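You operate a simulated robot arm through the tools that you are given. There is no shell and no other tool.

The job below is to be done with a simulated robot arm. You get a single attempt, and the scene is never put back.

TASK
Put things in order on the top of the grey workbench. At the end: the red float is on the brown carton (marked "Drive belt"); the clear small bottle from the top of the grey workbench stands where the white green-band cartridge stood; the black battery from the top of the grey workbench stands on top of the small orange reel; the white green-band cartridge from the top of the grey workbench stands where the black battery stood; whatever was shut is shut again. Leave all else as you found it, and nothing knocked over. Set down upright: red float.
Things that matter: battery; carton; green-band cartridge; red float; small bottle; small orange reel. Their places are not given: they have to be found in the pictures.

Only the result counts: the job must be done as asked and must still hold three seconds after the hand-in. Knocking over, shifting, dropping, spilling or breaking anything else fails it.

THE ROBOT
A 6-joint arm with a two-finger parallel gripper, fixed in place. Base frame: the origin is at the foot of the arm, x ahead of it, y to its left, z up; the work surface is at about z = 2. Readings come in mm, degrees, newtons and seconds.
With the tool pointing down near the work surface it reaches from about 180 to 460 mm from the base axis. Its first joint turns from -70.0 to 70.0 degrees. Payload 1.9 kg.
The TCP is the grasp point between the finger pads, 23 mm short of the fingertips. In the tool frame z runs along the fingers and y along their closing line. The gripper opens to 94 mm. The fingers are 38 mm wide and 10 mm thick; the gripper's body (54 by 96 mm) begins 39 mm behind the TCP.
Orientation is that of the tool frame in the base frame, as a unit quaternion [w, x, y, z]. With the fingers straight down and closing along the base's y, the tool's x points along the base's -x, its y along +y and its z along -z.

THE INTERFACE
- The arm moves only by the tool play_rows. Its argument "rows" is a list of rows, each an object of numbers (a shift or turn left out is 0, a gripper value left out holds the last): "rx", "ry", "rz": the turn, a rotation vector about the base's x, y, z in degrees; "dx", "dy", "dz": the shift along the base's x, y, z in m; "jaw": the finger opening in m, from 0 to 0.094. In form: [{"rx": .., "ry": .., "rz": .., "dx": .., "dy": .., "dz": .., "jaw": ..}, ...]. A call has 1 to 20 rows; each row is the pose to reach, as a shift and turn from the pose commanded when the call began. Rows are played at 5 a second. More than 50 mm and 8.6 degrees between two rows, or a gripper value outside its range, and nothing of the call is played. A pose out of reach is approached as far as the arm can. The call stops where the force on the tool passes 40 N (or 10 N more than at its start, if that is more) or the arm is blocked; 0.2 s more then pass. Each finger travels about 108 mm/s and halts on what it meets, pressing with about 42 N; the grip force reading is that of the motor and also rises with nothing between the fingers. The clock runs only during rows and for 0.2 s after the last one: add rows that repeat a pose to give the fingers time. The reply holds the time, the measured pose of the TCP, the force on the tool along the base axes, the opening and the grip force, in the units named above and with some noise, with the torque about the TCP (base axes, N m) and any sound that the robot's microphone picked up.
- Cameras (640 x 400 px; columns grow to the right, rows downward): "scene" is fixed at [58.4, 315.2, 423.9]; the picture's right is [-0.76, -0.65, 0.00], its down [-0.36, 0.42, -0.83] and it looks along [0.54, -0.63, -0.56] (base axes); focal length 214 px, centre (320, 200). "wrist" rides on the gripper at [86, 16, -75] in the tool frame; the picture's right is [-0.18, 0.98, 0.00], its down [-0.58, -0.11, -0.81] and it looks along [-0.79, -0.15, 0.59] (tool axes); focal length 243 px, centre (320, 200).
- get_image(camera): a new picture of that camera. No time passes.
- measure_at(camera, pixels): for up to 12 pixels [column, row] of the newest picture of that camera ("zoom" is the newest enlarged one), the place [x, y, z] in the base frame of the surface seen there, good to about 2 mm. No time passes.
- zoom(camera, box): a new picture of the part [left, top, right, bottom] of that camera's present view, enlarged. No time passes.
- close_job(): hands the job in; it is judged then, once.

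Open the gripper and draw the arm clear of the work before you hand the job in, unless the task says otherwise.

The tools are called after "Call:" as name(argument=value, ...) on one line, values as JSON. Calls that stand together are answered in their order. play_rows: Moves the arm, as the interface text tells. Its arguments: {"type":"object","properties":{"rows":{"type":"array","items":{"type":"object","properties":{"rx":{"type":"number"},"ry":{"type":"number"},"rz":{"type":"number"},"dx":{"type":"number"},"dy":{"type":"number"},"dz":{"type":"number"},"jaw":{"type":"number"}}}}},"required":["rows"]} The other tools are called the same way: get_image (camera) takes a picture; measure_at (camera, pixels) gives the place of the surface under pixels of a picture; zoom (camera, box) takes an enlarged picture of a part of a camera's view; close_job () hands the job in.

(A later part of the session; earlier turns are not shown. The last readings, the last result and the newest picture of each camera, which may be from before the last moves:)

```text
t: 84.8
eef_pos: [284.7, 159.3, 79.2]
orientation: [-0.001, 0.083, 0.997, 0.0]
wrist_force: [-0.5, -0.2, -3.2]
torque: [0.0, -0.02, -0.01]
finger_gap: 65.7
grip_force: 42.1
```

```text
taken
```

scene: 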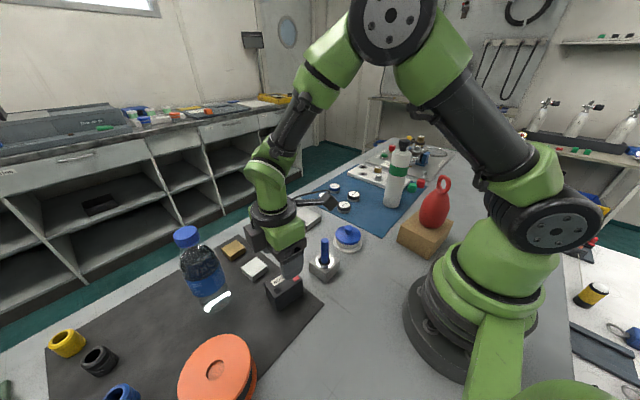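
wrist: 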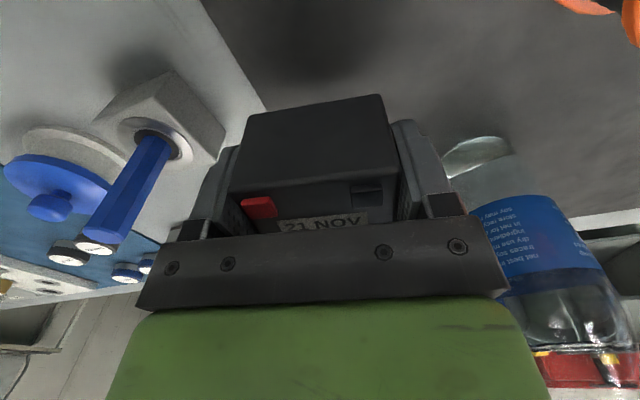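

Battery held (gap 65.7 mm, ~3 N). I lift to z≈300 and move to (240,250) with yaw 100° so the camera can look down on the reel to find its centre.

Call:
play_rows(rows=[{"dz": 0.015}, {"dz": 0.04}, {"dz": 0.07}, {"dz": 0.1}, {"dz": 0.13}, {"dx": -0.003, "dy": 0.006, "dz": 0.15, "rz": 7.3}, {"dx": -0.006, "dy": 0.012, "dz": 0.165, "rz": 14.6}, {"dx": -0.009, "dy": 0.018, "dz": 0.18, "rz": 21.9}, {"dx": -0.012, "dy": 0.024, "dz": 0.195, "rz": 29.2}, {"dx": -0.015, "dy": 0.03, "dz": 0.21, "rz": 36.5}, {"dx": -0.018, "dy": 0.036, "dz": 0.22, "rz": 43.8}, {"dx": -0.021, "dy": 0.043, "dz": 0.22, "rz": 51.1}, {"dx": -0.024, "dy": 0.05, "dz": 0.22, "rz": 58.4}, {"dx": -0.027, "dy": 0.057, "dz": 0.22, "rz": 65.7}, {"dx": -0.03, "dy": 0.064, "dz": 0.22, "rz": 73}, {"dx": -0.034, "dy": 0.071, "dz": 0.22, "rz": 80.3}, {"dx": -0.037, "dy": 0.078, "dz": 0.22, "rz": 87.6}, {"dx": -0.041, "dy": 0.085, "dz": 0.22, "rz": 94.9}, {"dx": -0.0445, "dy": 0.0915, "dz": 0.22, "rz": 102.2}, {"dx": -0.0445, "dy": 0.0915, "dz": 0.22, "rz": 109.5}])

Call:
get_image(camera="wrist")

Call:
get_image(camera="scene")

```text
t: 89.0
eef_pos: [241.8, 251.3, 298.7]
orientation: [0.001, 0.767, -0.642, 0.001]
wrist_force: [-0.5, -0.3, -3.9]
torque: [-0.01, -0.01, 0.01]
finger_gap: 65.5
grip_force: 42.4
```

```text
taken
```

wrist: 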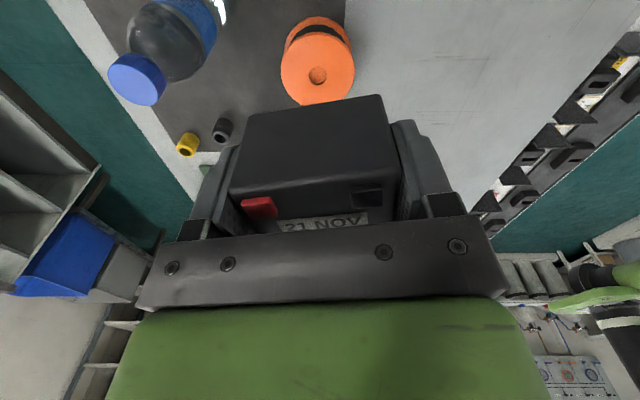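

```text
taken
```

scene: 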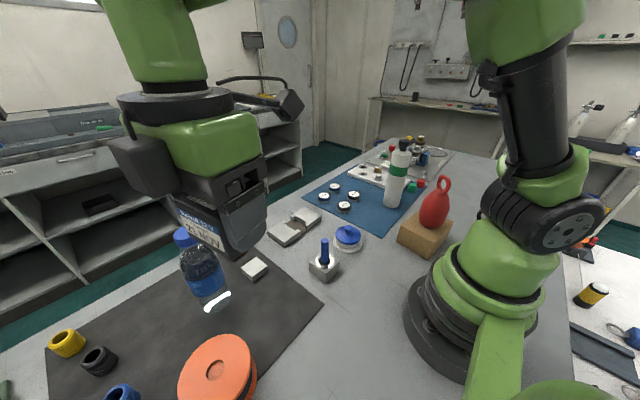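

The reel is fully visible in the wrist view at (318,72). I zoom and measure its top rim and hole.

Call:
zoom(camera="wrist", box=[270, 10, 370, 110])

```text
4.00 times, centred on (320, 60) of wrist
```

zoom: 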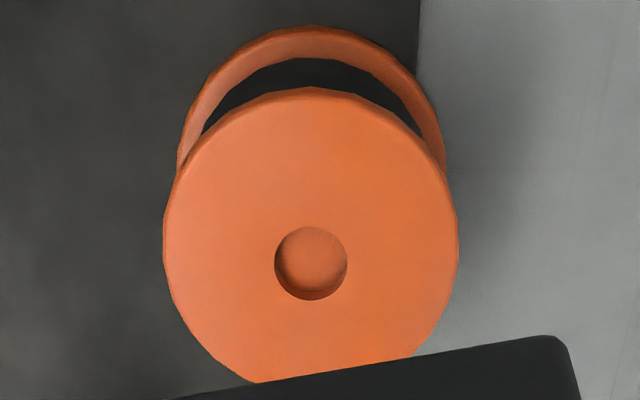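

Call:
measure_at(camera="zoom", pixels=[[311, 95], [172, 235], [451, 235], [235, 115], [395, 120], [200, 335], [425, 335], [311, 232], [275, 262], [347, 262], [311, 298], [311, 262]])

```text
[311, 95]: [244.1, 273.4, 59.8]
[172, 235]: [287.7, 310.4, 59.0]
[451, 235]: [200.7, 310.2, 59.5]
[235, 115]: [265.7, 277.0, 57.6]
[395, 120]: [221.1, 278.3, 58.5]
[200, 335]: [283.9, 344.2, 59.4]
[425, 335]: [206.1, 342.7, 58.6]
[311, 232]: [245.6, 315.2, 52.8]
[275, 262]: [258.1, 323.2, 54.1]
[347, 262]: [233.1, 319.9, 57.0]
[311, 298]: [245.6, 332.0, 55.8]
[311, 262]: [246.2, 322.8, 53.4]
```

Reel top centre ≈(244.8,320.5), rim radius ≈46, z 59. I move the battery above it and descend to ≈20 mm above.

Call:
play_rows(rows=[{"dx": 0.0005, "dy": 0.008}, {"dx": 0.001, "dy": 0.025}, {"dx": 0.002, "dy": 0.045}, {"dx": 0.003, "dy": 0.062}, {"dx": 0.0035, "dy": 0.07}, {"dx": 0.0035, "dy": 0.07, "dz": -0.015}, {"dx": 0.0035, "dy": 0.07, "dz": -0.045}, {"dx": 0.0035, "dy": 0.07, "dz": -0.075}, {"dx": 0.0035, "dy": 0.07, "dz": -0.105}, {"dx": 0.0035, "dy": 0.07, "dz": -0.135}, {"dx": 0.0035, "dy": 0.07, "dz": -0.16}, {"dx": 0.0035, "dy": 0.07, "dz": -0.178}, {"dx": 0.0035, "dy": 0.07, "dz": -0.187}, {"dx": 0.0035, "dy": 0.07, "dz": -0.187}])

Call:
get_image(camera="scene")

Call:
zoom(camera="scene", box=[140, 280, 300, 400])

Call:
get_image(camera="wrist")

```text
t: 92.0
eef_pos: [244.4, 322.4, 112.0]
orientation: [0.0, 0.766, -0.643, -0.001]
wrist_force: [-1.0, 0.2, -3.9]
torque: [0.01, -0.03, 0.01]
finger_gap: 65.7
grip_force: 41.7
```

```text
taken
```

scene: 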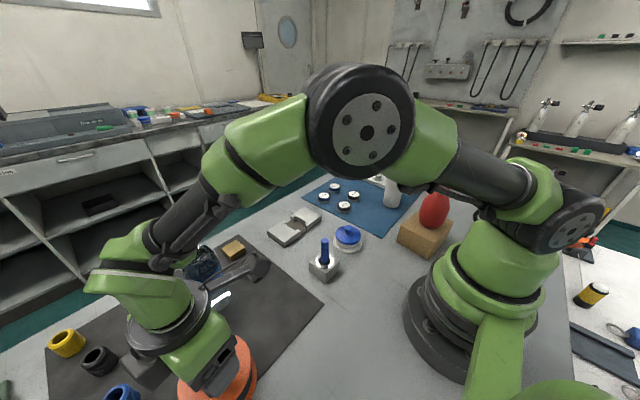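

```text
3.33 times, centred on (220, 340) of scene
```

zoom: 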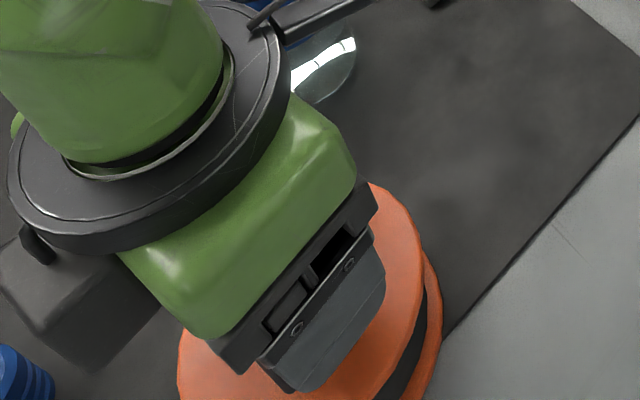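

```text
taken
```

wrist: 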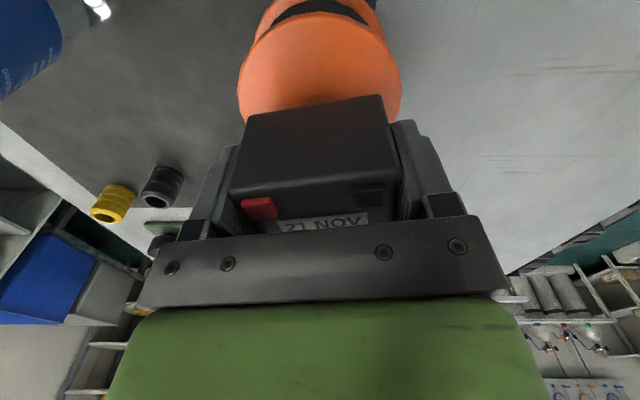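

Battery hovers over the reel centre. I lower gently to contact around TCP z≈92.

Call:
play_rows(rows=[{"dy": -0.0015, "dz": -0.006}, {"dy": -0.0015, "dz": -0.011}, {"dy": -0.0015, "dz": -0.014}, {"dy": -0.0015, "dz": -0.016}, {"dy": -0.0015, "dz": -0.0175}, {"dy": -0.0015, "dz": -0.0185}, {"dy": -0.0015, "dz": -0.0185}])

Call:
zoom(camera="scene", box=[140, 280, 300, 400])

```text
t: 93.6
eef_pos: [244.5, 319.2, 94.0]
orientation: [0.0, 0.766, -0.642, 0.001]
wrist_force: [0.2, 0.2, -4.0]
torque: [0.01, -0.02, -0.01]
finger_gap: 66.0
grip_force: 41.9
```

```text
3.33 times, centred on (220, 340) of scene
```

zoom: 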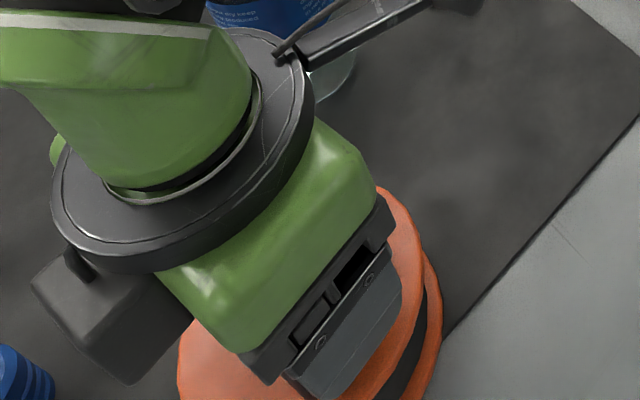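

No contact yet (weight still −4 N). I lower in sub-millimetre steps.

Call:
play_rows(rows=[{"dz": -0.0005}, {"dz": -0.001}, {"dz": -0.0015}, {"dz": -0.0015}])

```text
t: 94.6
eef_pos: [245.2, 319.6, 92.2]
orientation: [0.001, 0.766, -0.643, 0.001]
wrist_force: [-0.2, -0.3, -4.1]
torque: [-0.02, -0.02, -0.02]
finger_gap: 65.8
grip_force: 42.0
```

Still hanging free. I continue down another 1.5 mm.

Call:
play_rows(rows=[{"dz": -0.0005}, {"dz": -0.001}, {"dz": -0.0015}, {"dz": -0.0015}])

```text
t: 95.6
eef_pos: [244.0, 320.1, 91.0]
orientation: [0.001, 0.766, -0.643, 0.0]
wrist_force: [0.5, -0.6, -1.9]
torque: [0.0, 0.02, 0.0]
finger_gap: 65.8
grip_force: 41.7
```

Force reading is easing (−1.9 N): contact is starting. I lower 0.4 mm more, then open gently.

Call:
play_rows(rows=[{"dz": -0.0004}, {"dz": -0.0004, "jaw": 0.0665}, {"dz": -0.0004, "jaw": 0.068}, {"dz": -0.0004, "jaw": 0.072}, {"dz": -0.0004, "jaw": 0.08}, {"dz": -0.0004, "jaw": 0.09}, {"dz": -0.0004, "jaw": 0.09}])

Call:
get_image(camera="wrist")

```text
t: 97.2
eef_pos: [244.9, 319.3, 89.8]
orientation: [0.001, 0.766, -0.643, 0.001]
wrist_force: [0.2, 1.1, -0.1]
torque: [-0.03, -0.01, 0.02]
finger_gap: 90.1
grip_force: 0.1
```

```text
taken
```

wrist: 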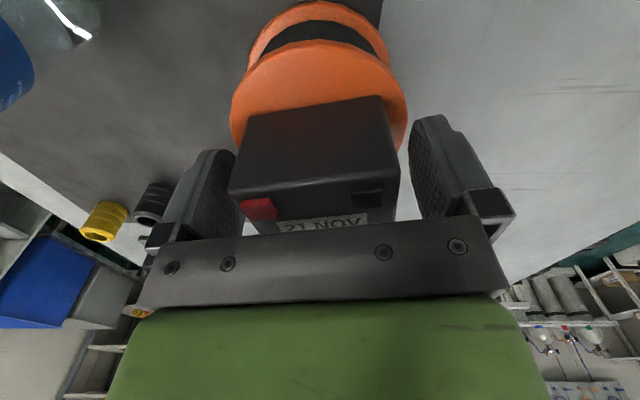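

Battery released on the reel. I raise straight up to clear it and check from both cameras.

Call:
play_rows(rows=[{"dz": 0.01}, {"dz": 0.03}, {"dz": 0.06}, {"dz": 0.1}, {"dz": 0.14}, {"dz": 0.18}, {"dz": 0.18}])

Call:
get_image(camera="scene")

Call:
zoom(camera="scene", box=[140, 280, 300, 400])

```text
t: 98.8
eef_pos: [244.9, 318.0, 271.2]
orientation: [0.0, 0.766, -0.643, 0.001]
wrist_force: [-0.5, 0.6, 0.3]
torque: [-0.04, -0.02, 0.03]
finger_gap: 90.0
grip_force: 0.0
```

```text
taken
```

scene: 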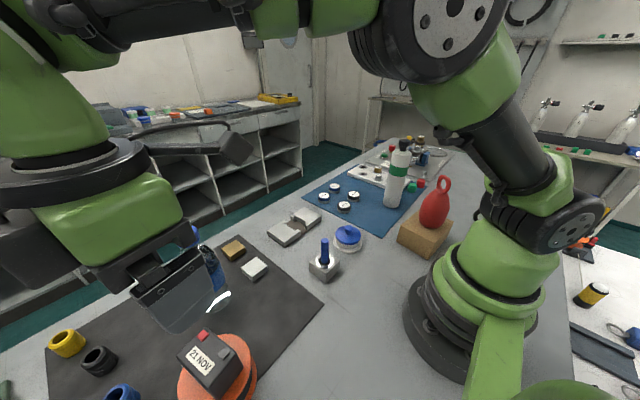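

```text
3.33 times, centred on (220, 340) of scene
```

zoom: 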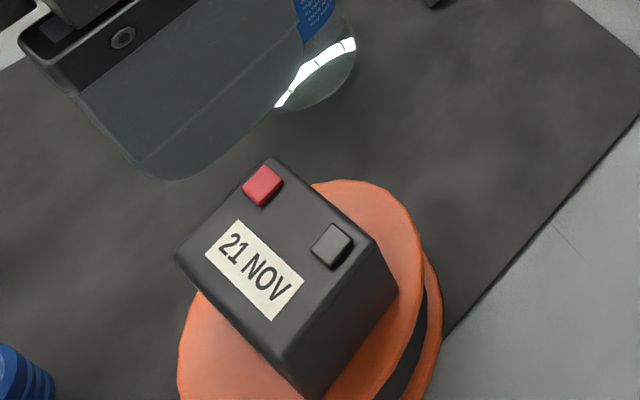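

Battery stands on the reel. Next the cartridge: I swing around to (240,-150,300) with yaw -70° to look at it closely.

Call:
play_rows(rows=[{"dx": 0.0206, "dy": -0.0258, "dz": 0.02, "rz": -8.5}, {"dx": 0.0389, "dy": -0.053, "dz": 0.03, "rz": -17}, {"dx": 0.0545, "dy": -0.0813, "dz": 0.03, "rz": -25.5}, {"dx": 0.0675, "dy": -0.1103, "dz": 0.03, "rz": -34}, {"dx": 0.0777, "dy": -0.1398, "dz": 0.03, "rz": -42.5}, {"dx": 0.0853, "dy": -0.1696, "dz": 0.03, "rz": -51}, {"dx": 0.0902, "dy": -0.1993, "dz": 0.03, "rz": -59.5}, {"dx": 0.0925, "dy": -0.2289, "dz": 0.03, "rz": -68}, {"dx": 0.0922, "dy": -0.258, "dz": 0.03, "rz": -76.5}, {"dx": 0.0895, "dy": -0.2865, "dz": 0.03, "rz": -85}, {"dx": 0.0844, "dy": -0.3141, "dz": 0.03, "rz": -93.5}, {"dx": 0.0771, "dy": -0.3407, "dz": 0.03, "rz": -102}, {"dx": 0.0676, "dy": -0.366, "dz": 0.03, "rz": -110.5}, {"dx": 0.0563, "dy": -0.3899, "dz": 0.03, "rz": -119}, {"dx": 0.0432, "dy": -0.4123, "dz": 0.03, "rz": -127.5}, {"dx": 0.0284, "dy": -0.4331, "dz": 0.03, "rz": -136}, {"dx": 0.0123, "dy": -0.4521, "dz": 0.03, "rz": -144.5}, {"dx": -0.0051, "dy": -0.4692, "dz": 0.03, "rz": -153}, {"dx": -0.0051, "dy": -0.4692, "dz": 0.03, "rz": -161.5}, {"dx": -0.0051, "dy": -0.4692, "dz": 0.03, "rz": -170}])

Call:
get_image(camera="wrist")

Call:
get_image(camera="scene")

```text
t: 103.0
eef_pos: [239.7, -150.9, 300.8]
orientation: [0.0, 0.575, 0.818, 0.0]
wrist_force: [-0.5, 0.3, 0.3]
torque: [-0.01, -0.01, -0.02]
finger_gap: 89.9
grip_force: 0.0
```

```text
taken
```

wrist: 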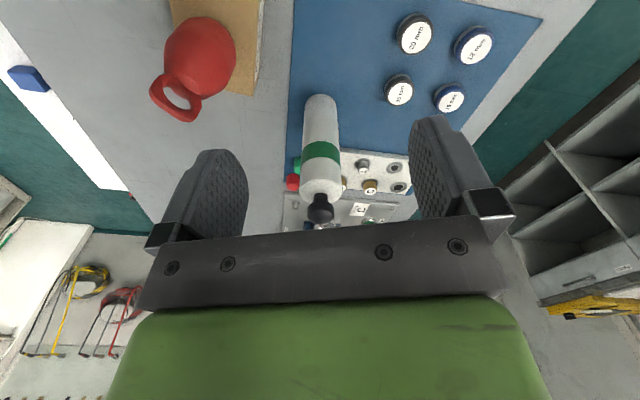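

```text
taken
```

scene: 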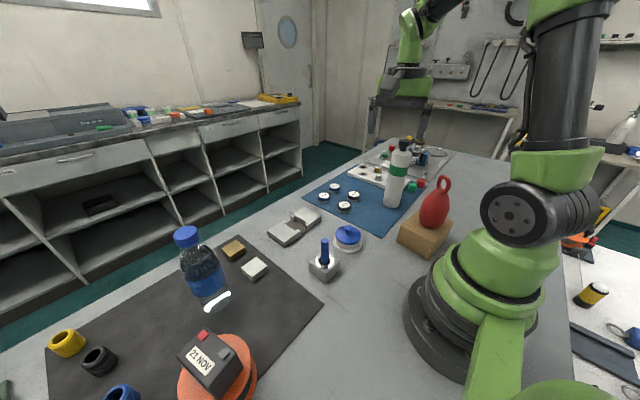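

The cartridge is visible at (320,150) in the wrist view. I zoom and measure it for its axis position, top height and shape.

Call:
zoom(camera="wrist", box=[270, 85, 370, 235])

Call:
measure_at(camera="wrist", pixels=[[320, 96], [304, 108], [336, 108], [320, 120], [302, 170], [341, 170], [320, 180], [321, 188], [321, 196], [321, 204], [320, 213], [320, 220]])

Call:
measure_at(camera="scene", pixels=[[404, 138], [404, 142], [404, 146], [403, 150], [402, 154], [400, 158], [390, 195], [402, 200], [385, 190], [408, 165], [391, 160], [393, 208]])

```text
2.67 times, centred on (320, 160) of wrist
```

zoom: 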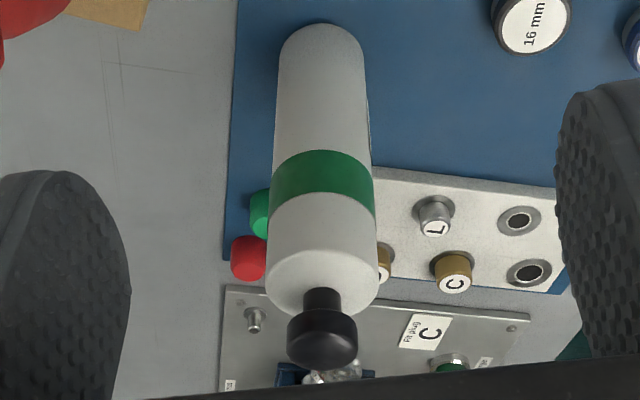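

```text
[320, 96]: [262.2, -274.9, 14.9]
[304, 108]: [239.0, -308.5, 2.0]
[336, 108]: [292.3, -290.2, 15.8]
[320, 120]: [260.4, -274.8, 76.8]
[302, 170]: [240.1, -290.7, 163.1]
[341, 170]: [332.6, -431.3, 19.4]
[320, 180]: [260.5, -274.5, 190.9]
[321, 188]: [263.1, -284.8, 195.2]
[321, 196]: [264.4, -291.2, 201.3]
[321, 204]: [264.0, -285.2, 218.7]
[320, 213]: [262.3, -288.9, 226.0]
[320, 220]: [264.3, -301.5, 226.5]
```

```text
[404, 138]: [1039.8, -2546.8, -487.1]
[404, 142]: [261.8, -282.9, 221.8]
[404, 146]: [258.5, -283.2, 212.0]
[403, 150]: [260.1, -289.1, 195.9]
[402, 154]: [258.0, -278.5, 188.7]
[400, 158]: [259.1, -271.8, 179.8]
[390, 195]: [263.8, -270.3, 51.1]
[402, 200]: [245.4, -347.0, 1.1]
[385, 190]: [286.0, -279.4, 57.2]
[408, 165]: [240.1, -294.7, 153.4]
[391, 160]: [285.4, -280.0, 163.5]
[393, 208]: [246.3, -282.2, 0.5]
```

I need the axis more exactly, so I zoom tighter on the cap and upper body and measure edges.

Call:
zoom(camera="wrist", box=[295, 165, 345, 230])

```text
6.15 times, centred on (320, 198) of wrist
```

zoom: 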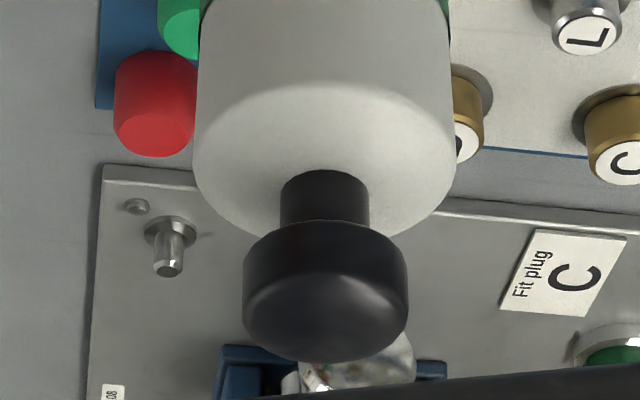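

Call:
measure_at(camera="zoom", pixels=[[325, 280], [325, 300], [325, 330], [325, 355], [255, 310], [400, 310], [250, 260], [403, 260], [325, 235], [205, 120], [445, 120], [325, 185]])

Call:
measure_at(camera="zoom", pixels=[[200, 40], [204, 40], [210, 40], [325, 40], [440, 40], [446, 40], [325, 100], [230, 200], [420, 200], [285, 200], [365, 200], [325, 85]])

```text
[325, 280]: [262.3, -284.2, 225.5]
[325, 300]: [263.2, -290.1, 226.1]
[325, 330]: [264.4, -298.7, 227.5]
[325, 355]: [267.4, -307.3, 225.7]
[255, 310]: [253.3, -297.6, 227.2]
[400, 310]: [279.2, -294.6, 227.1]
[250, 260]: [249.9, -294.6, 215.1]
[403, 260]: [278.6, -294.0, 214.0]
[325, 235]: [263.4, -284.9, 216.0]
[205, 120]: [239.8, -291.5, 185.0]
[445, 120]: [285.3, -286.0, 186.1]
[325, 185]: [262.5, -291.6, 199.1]
```

```text
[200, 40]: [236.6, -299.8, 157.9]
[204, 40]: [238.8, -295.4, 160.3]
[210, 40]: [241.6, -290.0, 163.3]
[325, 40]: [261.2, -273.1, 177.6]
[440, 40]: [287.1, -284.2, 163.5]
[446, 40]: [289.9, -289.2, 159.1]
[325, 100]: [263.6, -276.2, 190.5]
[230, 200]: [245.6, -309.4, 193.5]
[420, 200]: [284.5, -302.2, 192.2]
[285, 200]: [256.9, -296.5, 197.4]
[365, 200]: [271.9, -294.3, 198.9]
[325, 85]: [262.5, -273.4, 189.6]
```

Cartridge axis ≈(264,-296), body radius ≈26, straight up to z≈188, cap top z≈228. I move above it at z≈300 and then down to TCP ≈ 240 with the gripper open.

Call:
play_rows(rows=[{"dx": 0.003, "dy": -0.02}, {"dx": 0.008, "dy": -0.05}, {"dx": 0.013, "dy": -0.08}, {"dx": 0.018, "dy": -0.11}, {"dx": 0.023, "dy": -0.135}, {"dx": 0.0246, "dy": -0.1451}, {"dx": 0.0246, "dy": -0.1451, "jaw": 0.092}, {"dx": 0.0246, "dy": -0.1451, "dz": -0.02}, {"dx": 0.0246, "dy": -0.1451, "dz": -0.04}, {"dx": 0.0246, "dy": -0.1451, "dz": -0.04}])

Call:
get_image(camera="wrist")

Call:
zoom(camera="scene", box=[340, 80, 460, 230])

```text
t: 105.2
eef_pos: [263.6, -293.9, 260.6]
orientation: [0.0, 0.573, 0.819, 0.0]
wrist_force: [0.5, -0.6, -0.4]
torque: [-0.01, 0.03, -0.02]
finger_gap: 92.0
grip_force: 0.1
```

```text
taken
```

wrist: 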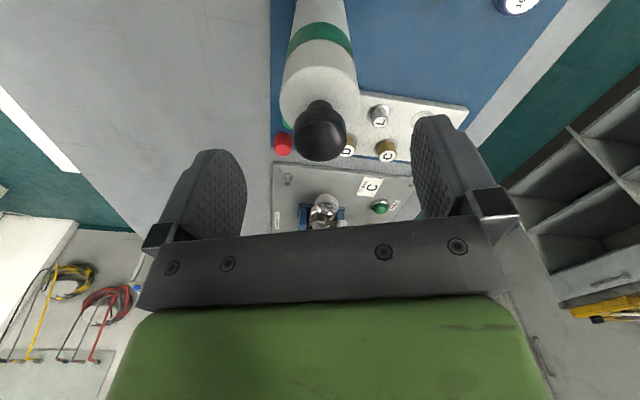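

```text
2.67 times, centred on (400, 155) of scene
```

zoom: 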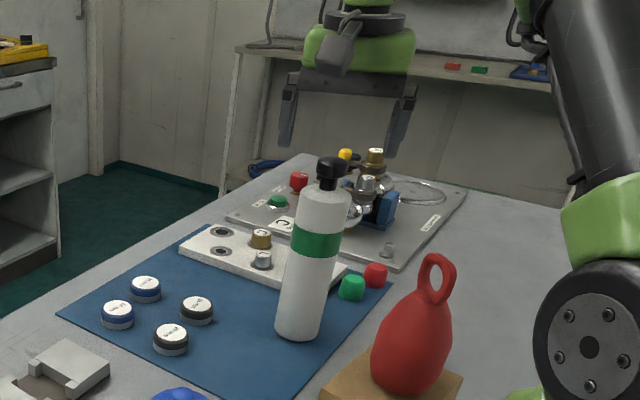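

I re-measure the cap from this nearer view for centring.

Call:
zoom(camera="wrist", box=[270, 40, 380, 180])

Call:
measure_at(camera="wrist", pixels=[[320, 128], [320, 135], [320, 145], [320, 155], [300, 140], [343, 138], [298, 125], [344, 122], [281, 95], [358, 92], [318, 70], [318, 118]])

```text
2.86 times, centred on (325, 110) of wrist
```

zoom: 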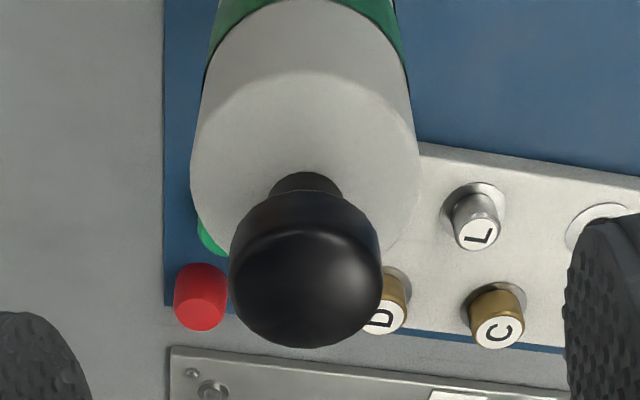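

```text
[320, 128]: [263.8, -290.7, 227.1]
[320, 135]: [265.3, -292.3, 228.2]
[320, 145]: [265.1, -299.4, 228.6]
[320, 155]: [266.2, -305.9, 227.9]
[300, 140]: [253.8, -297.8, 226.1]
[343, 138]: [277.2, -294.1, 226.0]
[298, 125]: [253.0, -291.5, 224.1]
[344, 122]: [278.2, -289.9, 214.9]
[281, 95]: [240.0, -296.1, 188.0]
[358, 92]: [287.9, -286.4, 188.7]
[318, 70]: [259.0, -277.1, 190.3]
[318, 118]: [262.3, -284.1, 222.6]
```

Cap centre ≈(265,-296), top z 228. I descend to TCP z≈193 with the fingers straddling the upper body.

Call:
play_rows(rows=[{"dx": 0.001, "dy": -0.0015, "dz": -0.015}, {"dx": 0.001, "dy": -0.0015, "dz": -0.03}, {"dx": 0.001, "dy": -0.0015, "dz": -0.042}, {"dx": 0.001, "dy": -0.0015, "dz": -0.052}, {"dx": 0.001, "dy": -0.0015, "dz": -0.06}, {"dx": 0.001, "dy": -0.0015, "dz": -0.0655}, {"dx": 0.001, "dy": -0.0015, "dz": -0.0675}, {"dx": 0.001, "dy": -0.0015, "dz": -0.0675}])

Call:
get_image(camera="wrist")

Call:
zoom(camera="scene", box=[340, 100, 460, 230])

```text
t: 107.0
eef_pos: [265.4, -297.5, 193.1]
orientation: [0.0, 0.573, 0.819, 0.001]
wrist_force: [0.6, -0.1, -0.1]
torque: [-0.03, 0.0, -0.03]
finger_gap: 91.8
grip_force: 0.0
```

```text
taken
```

wrist: 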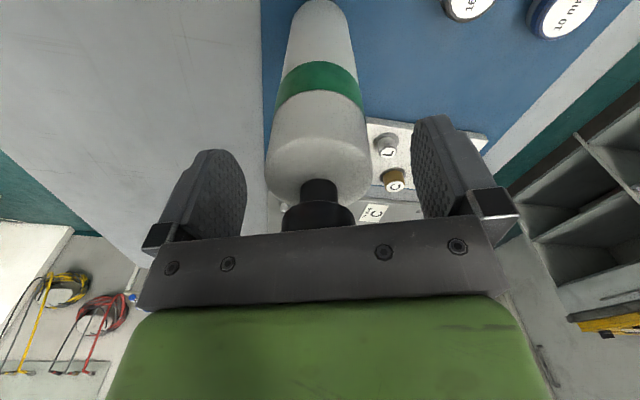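

```text
3.08 times, centred on (400, 165) of scene
```

zoom: 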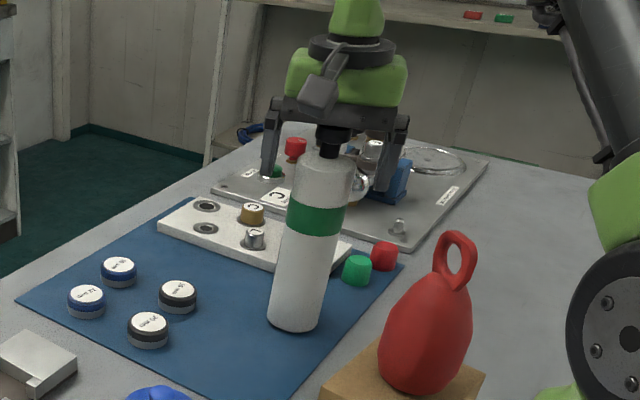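

Fingers straddle the upper body, no contact. I close slowly.

Call:
play_rows(rows=[{"jaw": 0.075}, {"jaw": 0.066}, {"jaw": 0.061}, {"jaw": 0.058}, {"jaw": 0.055}, {"jaw": 0.052}, {"jaw": 0.048}, {"jaw": 0.04}, {"jaw": 0.0}, {"jaw": 0.0}, {"jaw": 0.0}])

Call:
get_image(camera="wrist")

Call:
zoom(camera="scene", box=[340, 100, 460, 230])

```text
t: 109.4
eef_pos: [263.7, -297.2, 193.5]
orientation: [0.0, 0.573, 0.819, 0.001]
wrist_force: [-2.8, -0.7, 1.9]
torque: [-0.03, 0.27, 0.0]
finger_gap: 52.2
grip_force: 41.7
```

```text
taken
```

wrist: 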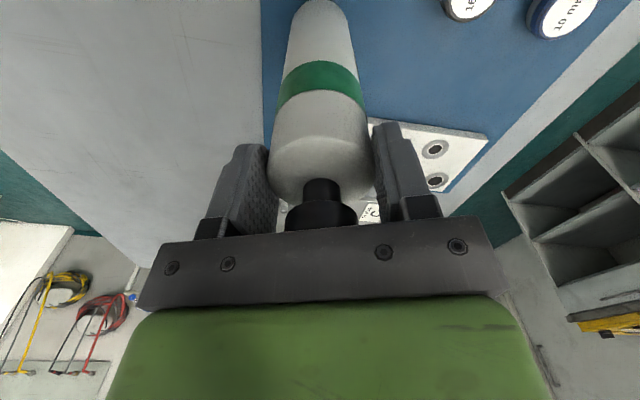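

```text
3.08 times, centred on (400, 165) of scene
```

zoom: 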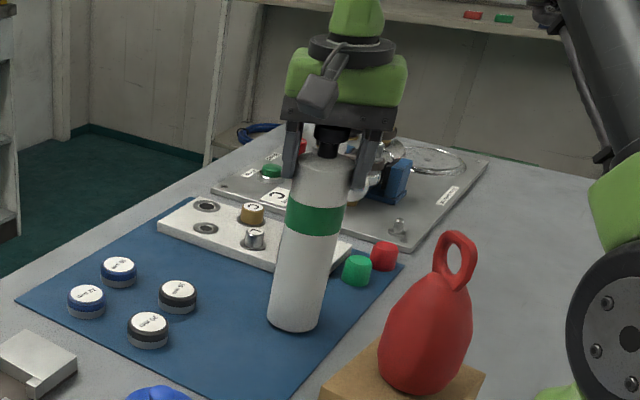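

Gripped (52.2 mm). I lift slowly and check for slip.

Call:
play_rows(rows=[{"dz": 0.001}, {"dz": 0.003}, {"dz": 0.007}, {"dz": 0.013}, {"dz": 0.02}, {"dz": 0.027}, {"dz": 0.03}, {"dz": 0.03}, {"dz": 0.03}])

Call:
get_image(camera="wrist")

Call:
zoom(camera="scene", box=[340, 100, 460, 230])

```text
t: 111.4
eef_pos: [264.9, -297.3, 223.0]
orientation: [-0.001, 0.574, 0.819, 0.0]
wrist_force: [-0.4, -0.1, -3.8]
torque: [-0.02, 0.0, -0.01]
finger_gap: 52.3
grip_force: 42.0
```

```text
taken
```

wrist: 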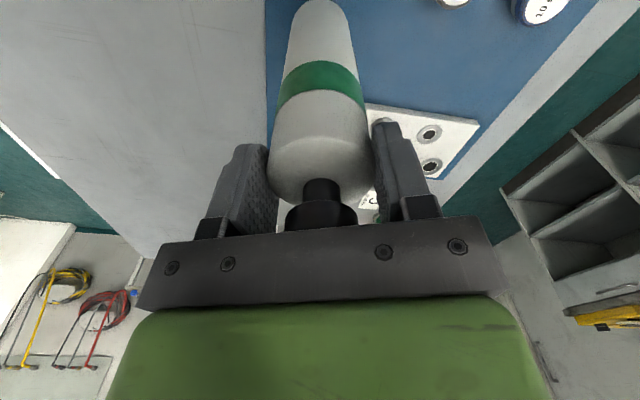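

```text
3.08 times, centred on (400, 165) of scene
```

zoom: 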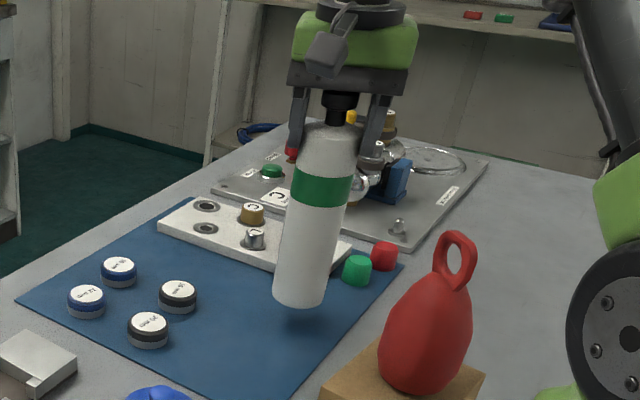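

Held, ~4 N, no slip visible. I lift gently to z≈320.

Call:
play_rows(rows=[{"dz": 0.004}, {"dz": 0.011}, {"dz": 0.02}, {"dz": 0.03}, {"dz": 0.04}, {"dz": 0.05}, {"dz": 0.06}, {"dz": 0.07}, {"dz": 0.08}, {"dz": 0.088}, {"dz": 0.094}, {"dz": 0.097}, {"dz": 0.097}])

Call:
get_image(camera="wrist")

```text
t: 114.2
eef_pos: [265.4, -296.3, 321.1]
orientation: [0.0, 0.574, 0.819, 0.001]
wrist_force: [0.2, 0.0, -3.2]
torque: [0.01, 0.02, -0.01]
finger_gap: 52.0
grip_force: 41.8
```

```text
taken
```

wrist: 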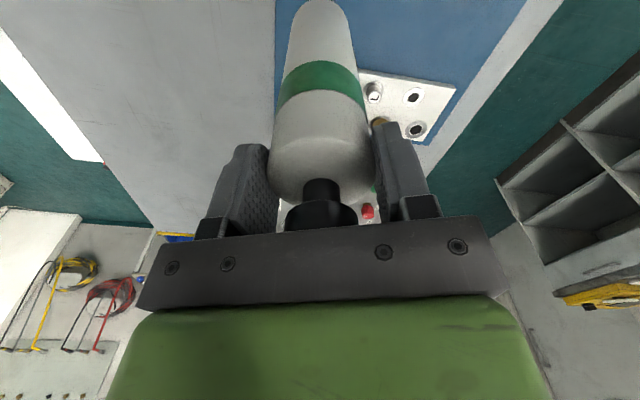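

Stable at z≈321. I carry it in a smooth arc to above the battery's old place (284,158.6).

Call:
play_rows(rows=[{"dx": 0.0052, "dy": 0.0063, "rz": 1.16}, {"dx": 0.0152, "dy": 0.0189, "rz": 3.48}, {"dx": 0.0292, "dy": 0.0385, "rz": 6.97}, {"dx": 0.0444, "dy": 0.0635, "rz": 11.22}, {"dx": 0.0586, "dy": 0.0916, "rz": 15.87}, {"dx": 0.0704, "dy": 0.1204, "rz": 20.51}, {"dx": 0.0796, "dy": 0.1498, "rz": 25.16}, {"dx": 0.0863, "dy": 0.1795, "rz": 29.8}, {"dx": 0.0905, "dy": 0.2093, "rz": 34.44}, {"dx": 0.0922, "dy": 0.239, "rz": 39.09}, {"dx": 0.0914, "dy": 0.2685, "rz": 43.73}, {"dx": 0.0882, "dy": 0.2974, "rz": 48.38}, {"dx": 0.0827, "dy": 0.3256, "rz": 53.02}, {"dx": 0.075, "dy": 0.353, "rz": 57.66}, {"dx": 0.0653, "dy": 0.3792, "rz": 62.31}, {"dx": 0.0544, "dy": 0.4022, "rz": 66.56}, {"dx": 0.0433, "dy": 0.4222, "rz": 70.43}, {"dx": 0.0335, "dy": 0.4374, "rz": 73.53}, {"dx": 0.0256, "dy": 0.4484, "rz": 75.85}, {"dx": 0.0194, "dy": 0.4554, "rz": 77.4}])

Call:
get_image(camera="wrist")

Call:
get_image(camera="scene")

```text
t: 118.4
eef_pos: [283.3, 160.6, 319.7]
orientation: [-0.001, -0.066, 0.998, 0.0]
wrist_force: [-0.9, -0.5, -2.8]
torque: [0.02, 0.01, 0.0]
finger_gap: 52.2
grip_force: 41.8
```

```text
taken
```

wrist: 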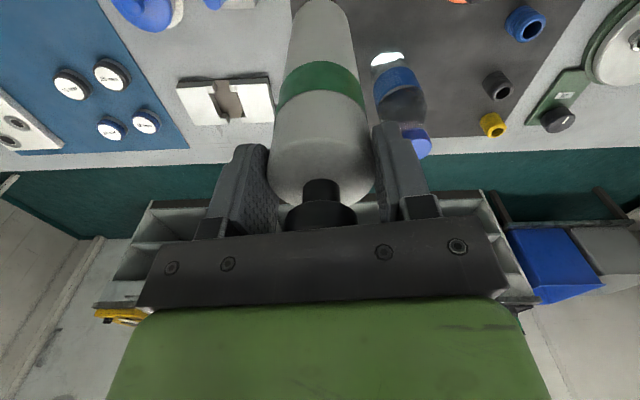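

```text
taken
```

scene: 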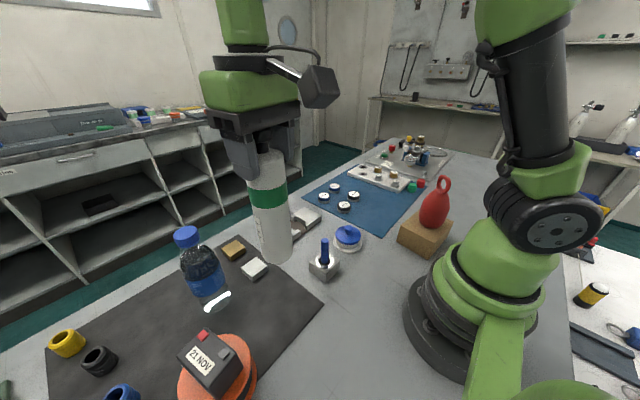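

Held upright above the spot. I take a still reading for position accuracy and lower to ≈15 mm above the mat.

Call:
play_rows(rows=[{"dz": -0.004}, {"dz": -0.014}, {"dz": -0.029}, {"dz": -0.046}, {"dz": -0.063}, {"dz": -0.08}, {"dz": -0.094}, {"dz": -0.104}, {"dz": -0.11}, {"dz": -0.112}, {"dz": -0.112}, {"dz": -0.112}])

Call:
zoom(camera="scene", box=[200, 150, 360, 320])

Call:
get_image(camera="wrist")

```text
t: 121.0
eef_pos: [284.0, 159.4, 208.6]
orientation: [0.0, -0.065, 0.998, 0.0]
wrist_force: [-0.4, 0.6, -2.6]
torque: [0.0, -0.02, 0.0]
finger_gap: 52.1
grip_force: 42.3
```

```text
2.35 times, centred on (280, 235) of scene
```

zoom: 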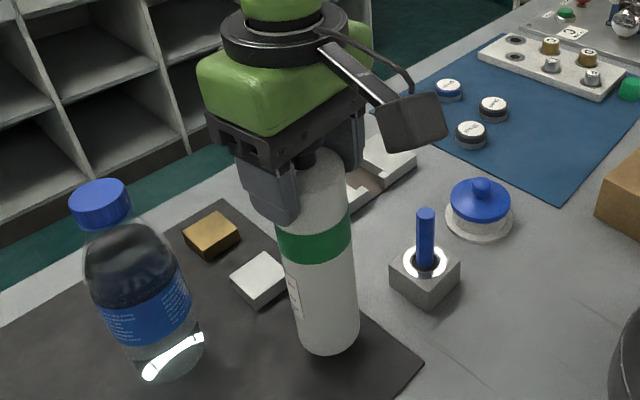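

```text
taken
```

wrist: 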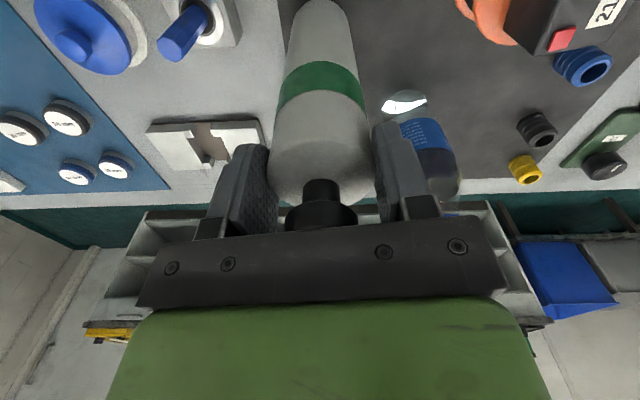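

Position (284,159). I lower slowly to near contact.

Call:
play_rows(rows=[{"dz": -0.004}, {"dz": -0.008}, {"dz": -0.011}, {"dz": -0.013}, {"dz": -0.014}, {"dz": -0.0145}, {"dz": -0.0145}])

```text
t: 122.6
eef_pos: [284.6, 159.6, 193.3]
orientation: [-0.001, -0.064, 0.998, 0.0]
wrist_force: [0.6, 0.3, -3.9]
torque: [-0.01, -0.01, 0.02]
finger_gap: 52.0
grip_force: 41.7
```

Still hanging (−3.9 N). I continue down in 0.5 mm steps.

Call:
play_rows(rows=[{"dz": -0.0005}, {"dz": -0.001}, {"dz": -0.0015}, {"dz": -0.0015}])

```text
t: 123.6
eef_pos: [285.2, 158.9, 194.4]
orientation: [0.001, -0.063, 0.998, 0.0]
wrist_force: [-3.3, -2.2, 22.1]
torque: [-0.4, 0.62, 0.08]
finger_gap: 52.3
grip_force: 41.9
```

Contact made (22 N up). I ease up 0.7 mm and open slowly.

Call:
play_rows(rows=[{"dz": 0.0007}, {"dz": 0.0007}, {"dz": 0.0007, "jaw": 0.0525}, {"dz": 0.0007, "jaw": 0.0535}, {"dz": 0.0007, "jaw": 0.056}, {"dz": 0.0007, "jaw": 0.062}, {"dz": 0.0007, "jaw": 0.072}, {"dz": 0.0007, "jaw": 0.084}, {"dz": 0.0007, "jaw": 0.09}, {"dz": 0.0007, "jaw": 0.09}])

Call:
get_image(camera="wrist")

Call:
zoom(camera="scene", box=[200, 150, 360, 320])

```text
t: 125.8
eef_pos: [283.6, 158.0, 193.4]
orientation: [0.0, -0.065, 0.998, -0.001]
wrist_force: [0.4, -0.1, -0.1]
torque: [-0.01, 0.01, -0.03]
finger_gap: 90.0
grip_force: 0.1
```

```text
taken
```

wrist: 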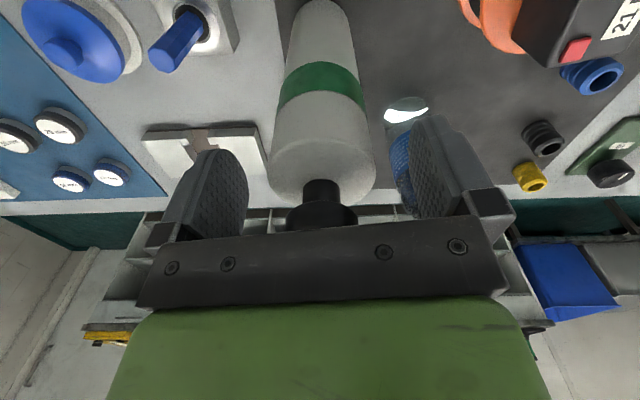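

```text
2.35 times, centred on (280, 235) of scene
```

zoom: 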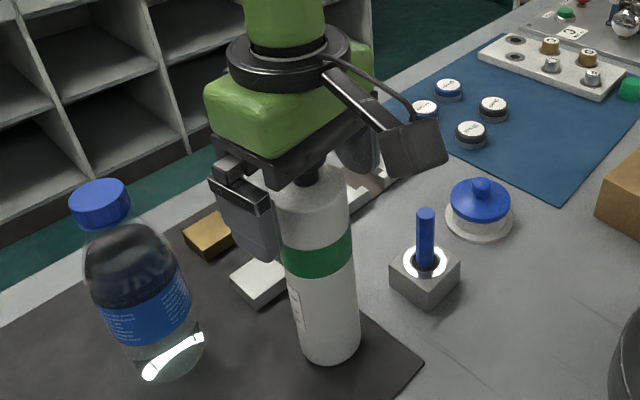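

The cartridge is released and standing. I raise straight up clear of it and check.

Call:
play_rows(rows=[{"dz": 0.006}, {"dz": 0.018}, {"dz": 0.035}, {"dz": 0.055}, {"dz": 0.08}, {"dz": 0.107}, {"dz": 0.107}])

Call:
get_image(camera="scene")

Call:
get_image(camera="wrist")

```text
t: 127.4
eef_pos: [283.9, 159.2, 298.7]
orientation: [0.0, -0.065, 0.998, 0.0]
wrist_force: [-0.4, 0.7, 0.1]
torque: [0.01, -0.02, 0.0]
finger_gap: 90.0
grip_force: 0.0
```

```text
taken
```

scene: 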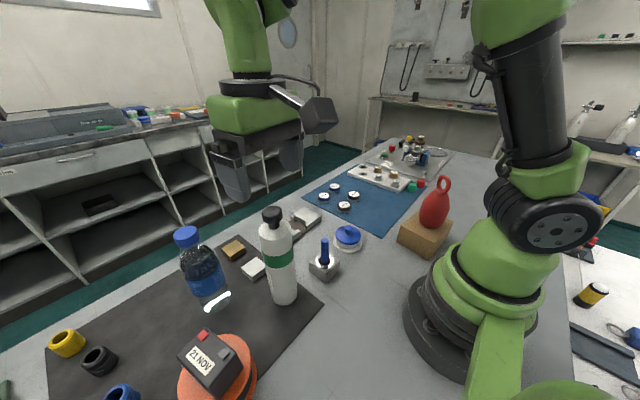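

```text
taken
```

wrist: 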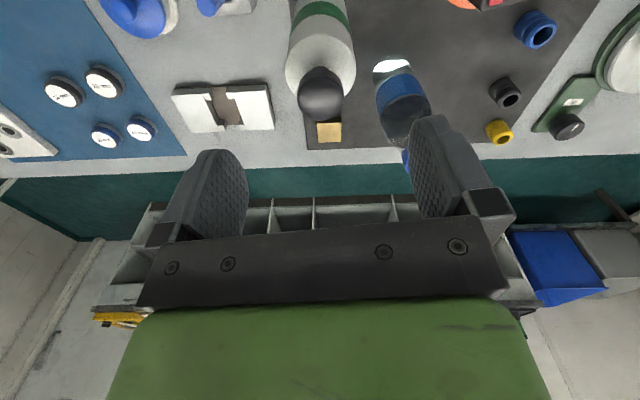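

Cartridge stands in the battery's old place. Now the bottle: I move to (300,215,300) with yaw 30° for a good look at it.

Call:
play_rows(rows=[{"dx": 0.004, "dy": 0.014, "rz": 6}, {"dx": 0.008, "dy": 0.028, "rz": 12}, {"dx": 0.012, "dy": 0.042, "rz": 18}, {"dx": 0.016, "dy": 0.056, "rz": 22.6}, {"dx": 0.016, "dy": 0.056, "rz": 22.6}])

Call:
get_image(camera="wrist")

```text
t: 128.6
eef_pos: [302.1, 214.0, 299.8]
orientation: [-0.001, -0.261, 0.965, 0.0]
wrist_force: [-0.1, 0.1, 1.7]
torque: [0.02, 0.02, 0.02]
finger_gap: 90.1
grip_force: 0.0
```

```text
taken
```

wrist: 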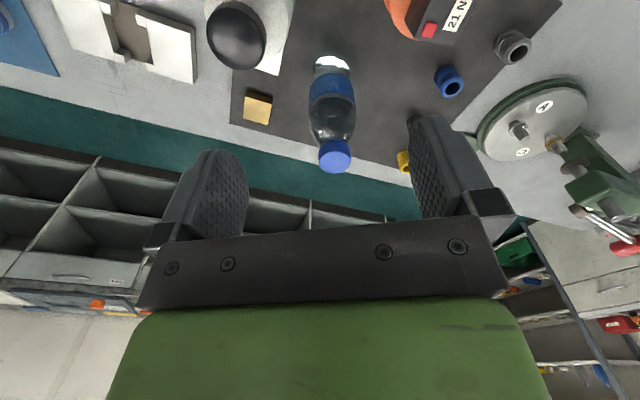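

Bottle at (333,115) with cap at (335,155). I zoom and measure.

Call:
zoom(camera="wrist", box=[285, 45, 385, 185])

Call:
measure_at(camera="wrist", pixels=[[335, 152], [335, 160], [335, 168], [321, 155], [349, 155], [335, 145], [321, 148], [348, 148], [332, 110], [312, 95], [355, 95], [334, 135]])

Call:
measure_at(camera="wrist", pixels=[[314, 66], [348, 66], [332, 60], [332, 90], [312, 115], [354, 118], [318, 130], [350, 133], [325, 140], [345, 140], [310, 100], [356, 102]])

```text
2.86 times, centred on (335, 115) of wrist
```

zoom: 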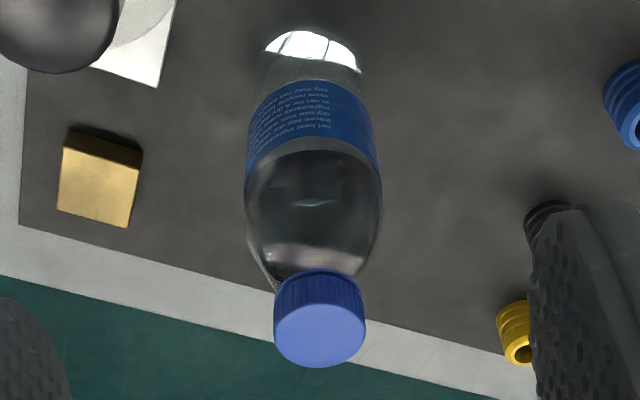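

```text
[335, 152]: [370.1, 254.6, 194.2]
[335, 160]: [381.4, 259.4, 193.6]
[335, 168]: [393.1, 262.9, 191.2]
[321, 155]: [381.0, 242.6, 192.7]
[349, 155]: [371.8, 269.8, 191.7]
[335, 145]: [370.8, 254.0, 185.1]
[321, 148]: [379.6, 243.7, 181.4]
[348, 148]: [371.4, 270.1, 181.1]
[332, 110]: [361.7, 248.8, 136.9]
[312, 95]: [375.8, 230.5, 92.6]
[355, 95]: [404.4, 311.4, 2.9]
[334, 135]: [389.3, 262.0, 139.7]
```

```text
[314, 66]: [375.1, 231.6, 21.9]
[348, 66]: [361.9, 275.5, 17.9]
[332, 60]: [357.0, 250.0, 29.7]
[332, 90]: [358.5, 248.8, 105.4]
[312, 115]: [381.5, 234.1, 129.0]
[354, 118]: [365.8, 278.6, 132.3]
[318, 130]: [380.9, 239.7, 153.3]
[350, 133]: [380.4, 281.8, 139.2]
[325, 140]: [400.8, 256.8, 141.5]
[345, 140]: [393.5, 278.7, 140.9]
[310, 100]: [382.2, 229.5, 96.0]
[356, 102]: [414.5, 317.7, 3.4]
```

Bottle axis ≈(383.5,260.5), cap ≈32 mm wide, top z≈194, cap bottom ≈170. I'll grip the cap from above with fingertips just above the shoulder. First I move above it at z≈255 to test reach and refine.

Call:
play_rows(rows=[{"dx": 0.016, "dy": 0.009}, {"dx": 0.033, "dy": 0.019}, {"dx": 0.05, "dy": 0.0285}, {"dx": 0.066, "dy": 0.038}, {"dx": 0.0815, "dy": 0.0465}, {"dx": 0.0815, "dy": 0.0465, "dz": -0.02, "jaw": 0.07}, {"dx": 0.0815, "dy": 0.0465, "dz": -0.045, "jaw": 0.07}, {"dx": 0.0815, "dy": 0.0465, "dz": -0.045, "jaw": 0.07}])

Call:
get_image(camera="wrist")

Call:
get_image(camera="scene")

```text
t: 130.4
eef_pos: [361.7, 253.0, 247.6]
orientation: [0.001, -0.257, 0.966, 0.002]
wrist_force: [0.3, 0.7, -0.4]
torque: [-0.01, -0.01, -0.02]
finger_gap: 69.6
grip_force: 0.0
out of reach, approached as far as the arm can: row 3, 4, 5, 6, 7, 8
```

```text
taken
```

wrist: 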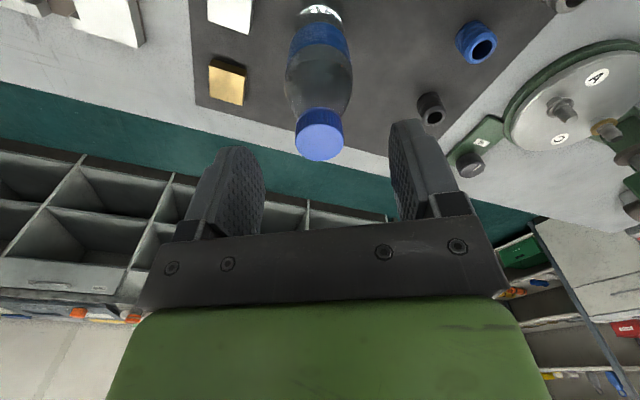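

```text
taken
```

scene: 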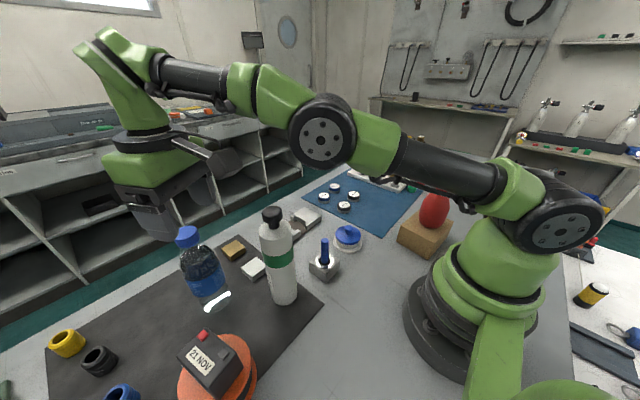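

Straight down the arm tops out at radius ≈441 mm here; the bottle is at ≈464. A tilt of about 12° outward (about the closing axis) extends reach while still gripping the vertical cap properly. I first pull back, align yaw radially (34°) and tilt.

Call:
play_rows(rows=[{"dx": -0.03, "dy": -0.018, "rz": 2}, {"dx": -0.055, "dy": -0.035, "rz": 4}, {"dx": -0.055, "dy": -0.035, "rz": 4}])

Call:
play_rows(rows=[{"rx": 2.24, "ry": -3.32}, {"rx": 4.47, "ry": -6.63}, {"rx": 6.71, "ry": -9.95}, {"rx": 6.71, "ry": -9.95}])

Call:
get_image(camera="wrist")

```text
t: 131.2
eef_pos: [306.4, 218.1, 251.2]
orientation: [0.001, -0.293, 0.956, 0.001]
wrist_force: [-0.4, 0.4, -0.8]
torque: [0.0, 0.02, 0.01]
finger_gap: 70.2
grip_force: 0.0
```

```text
t: 132.2
eef_pos: [306.9, 217.3, 250.0]
orientation: [0.099, -0.291, 0.951, 0.03]
wrist_force: [-0.1, 0.0, -0.5]
torque: [0.01, 0.02, 0.0]
finger_gap: 70.0
grip_force: 0.1
```

```text
taken
```

wrist: 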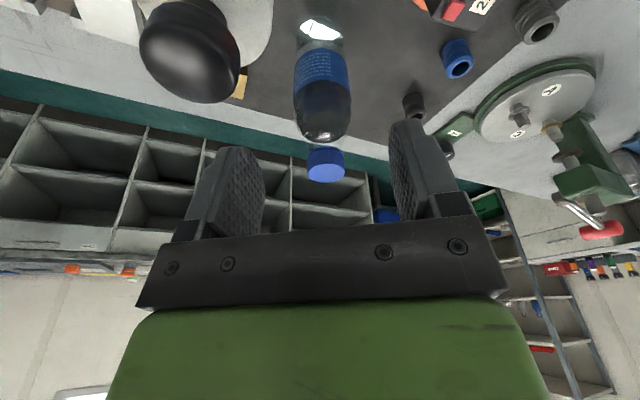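

Tilted 12°. I measure the cap again from here.

Call:
zoom(camera="wrist", box=[280, 80, 370, 200])

```text
3.33 times, centred on (325, 140) of wrist
```

zoom: 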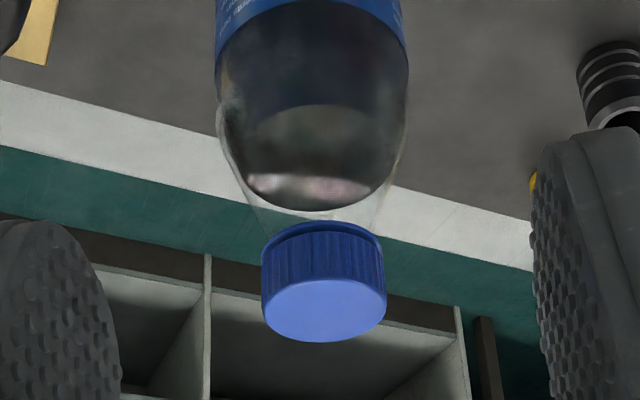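

Call:
measure_at(camera="zoom", pixels=[[325, 285], [325, 310], [325, 335], [272, 310], [378, 308], [265, 260], [382, 255], [324, 255], [324, 228], [300, 225], [268, 290], [384, 285]])

```text
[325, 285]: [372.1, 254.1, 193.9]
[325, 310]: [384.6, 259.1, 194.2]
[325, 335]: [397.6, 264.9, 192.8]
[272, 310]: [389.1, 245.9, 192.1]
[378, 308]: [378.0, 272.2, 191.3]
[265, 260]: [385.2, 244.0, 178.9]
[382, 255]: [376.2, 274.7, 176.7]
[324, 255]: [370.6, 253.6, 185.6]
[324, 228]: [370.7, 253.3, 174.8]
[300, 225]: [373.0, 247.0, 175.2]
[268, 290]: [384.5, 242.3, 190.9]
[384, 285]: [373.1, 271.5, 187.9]
```

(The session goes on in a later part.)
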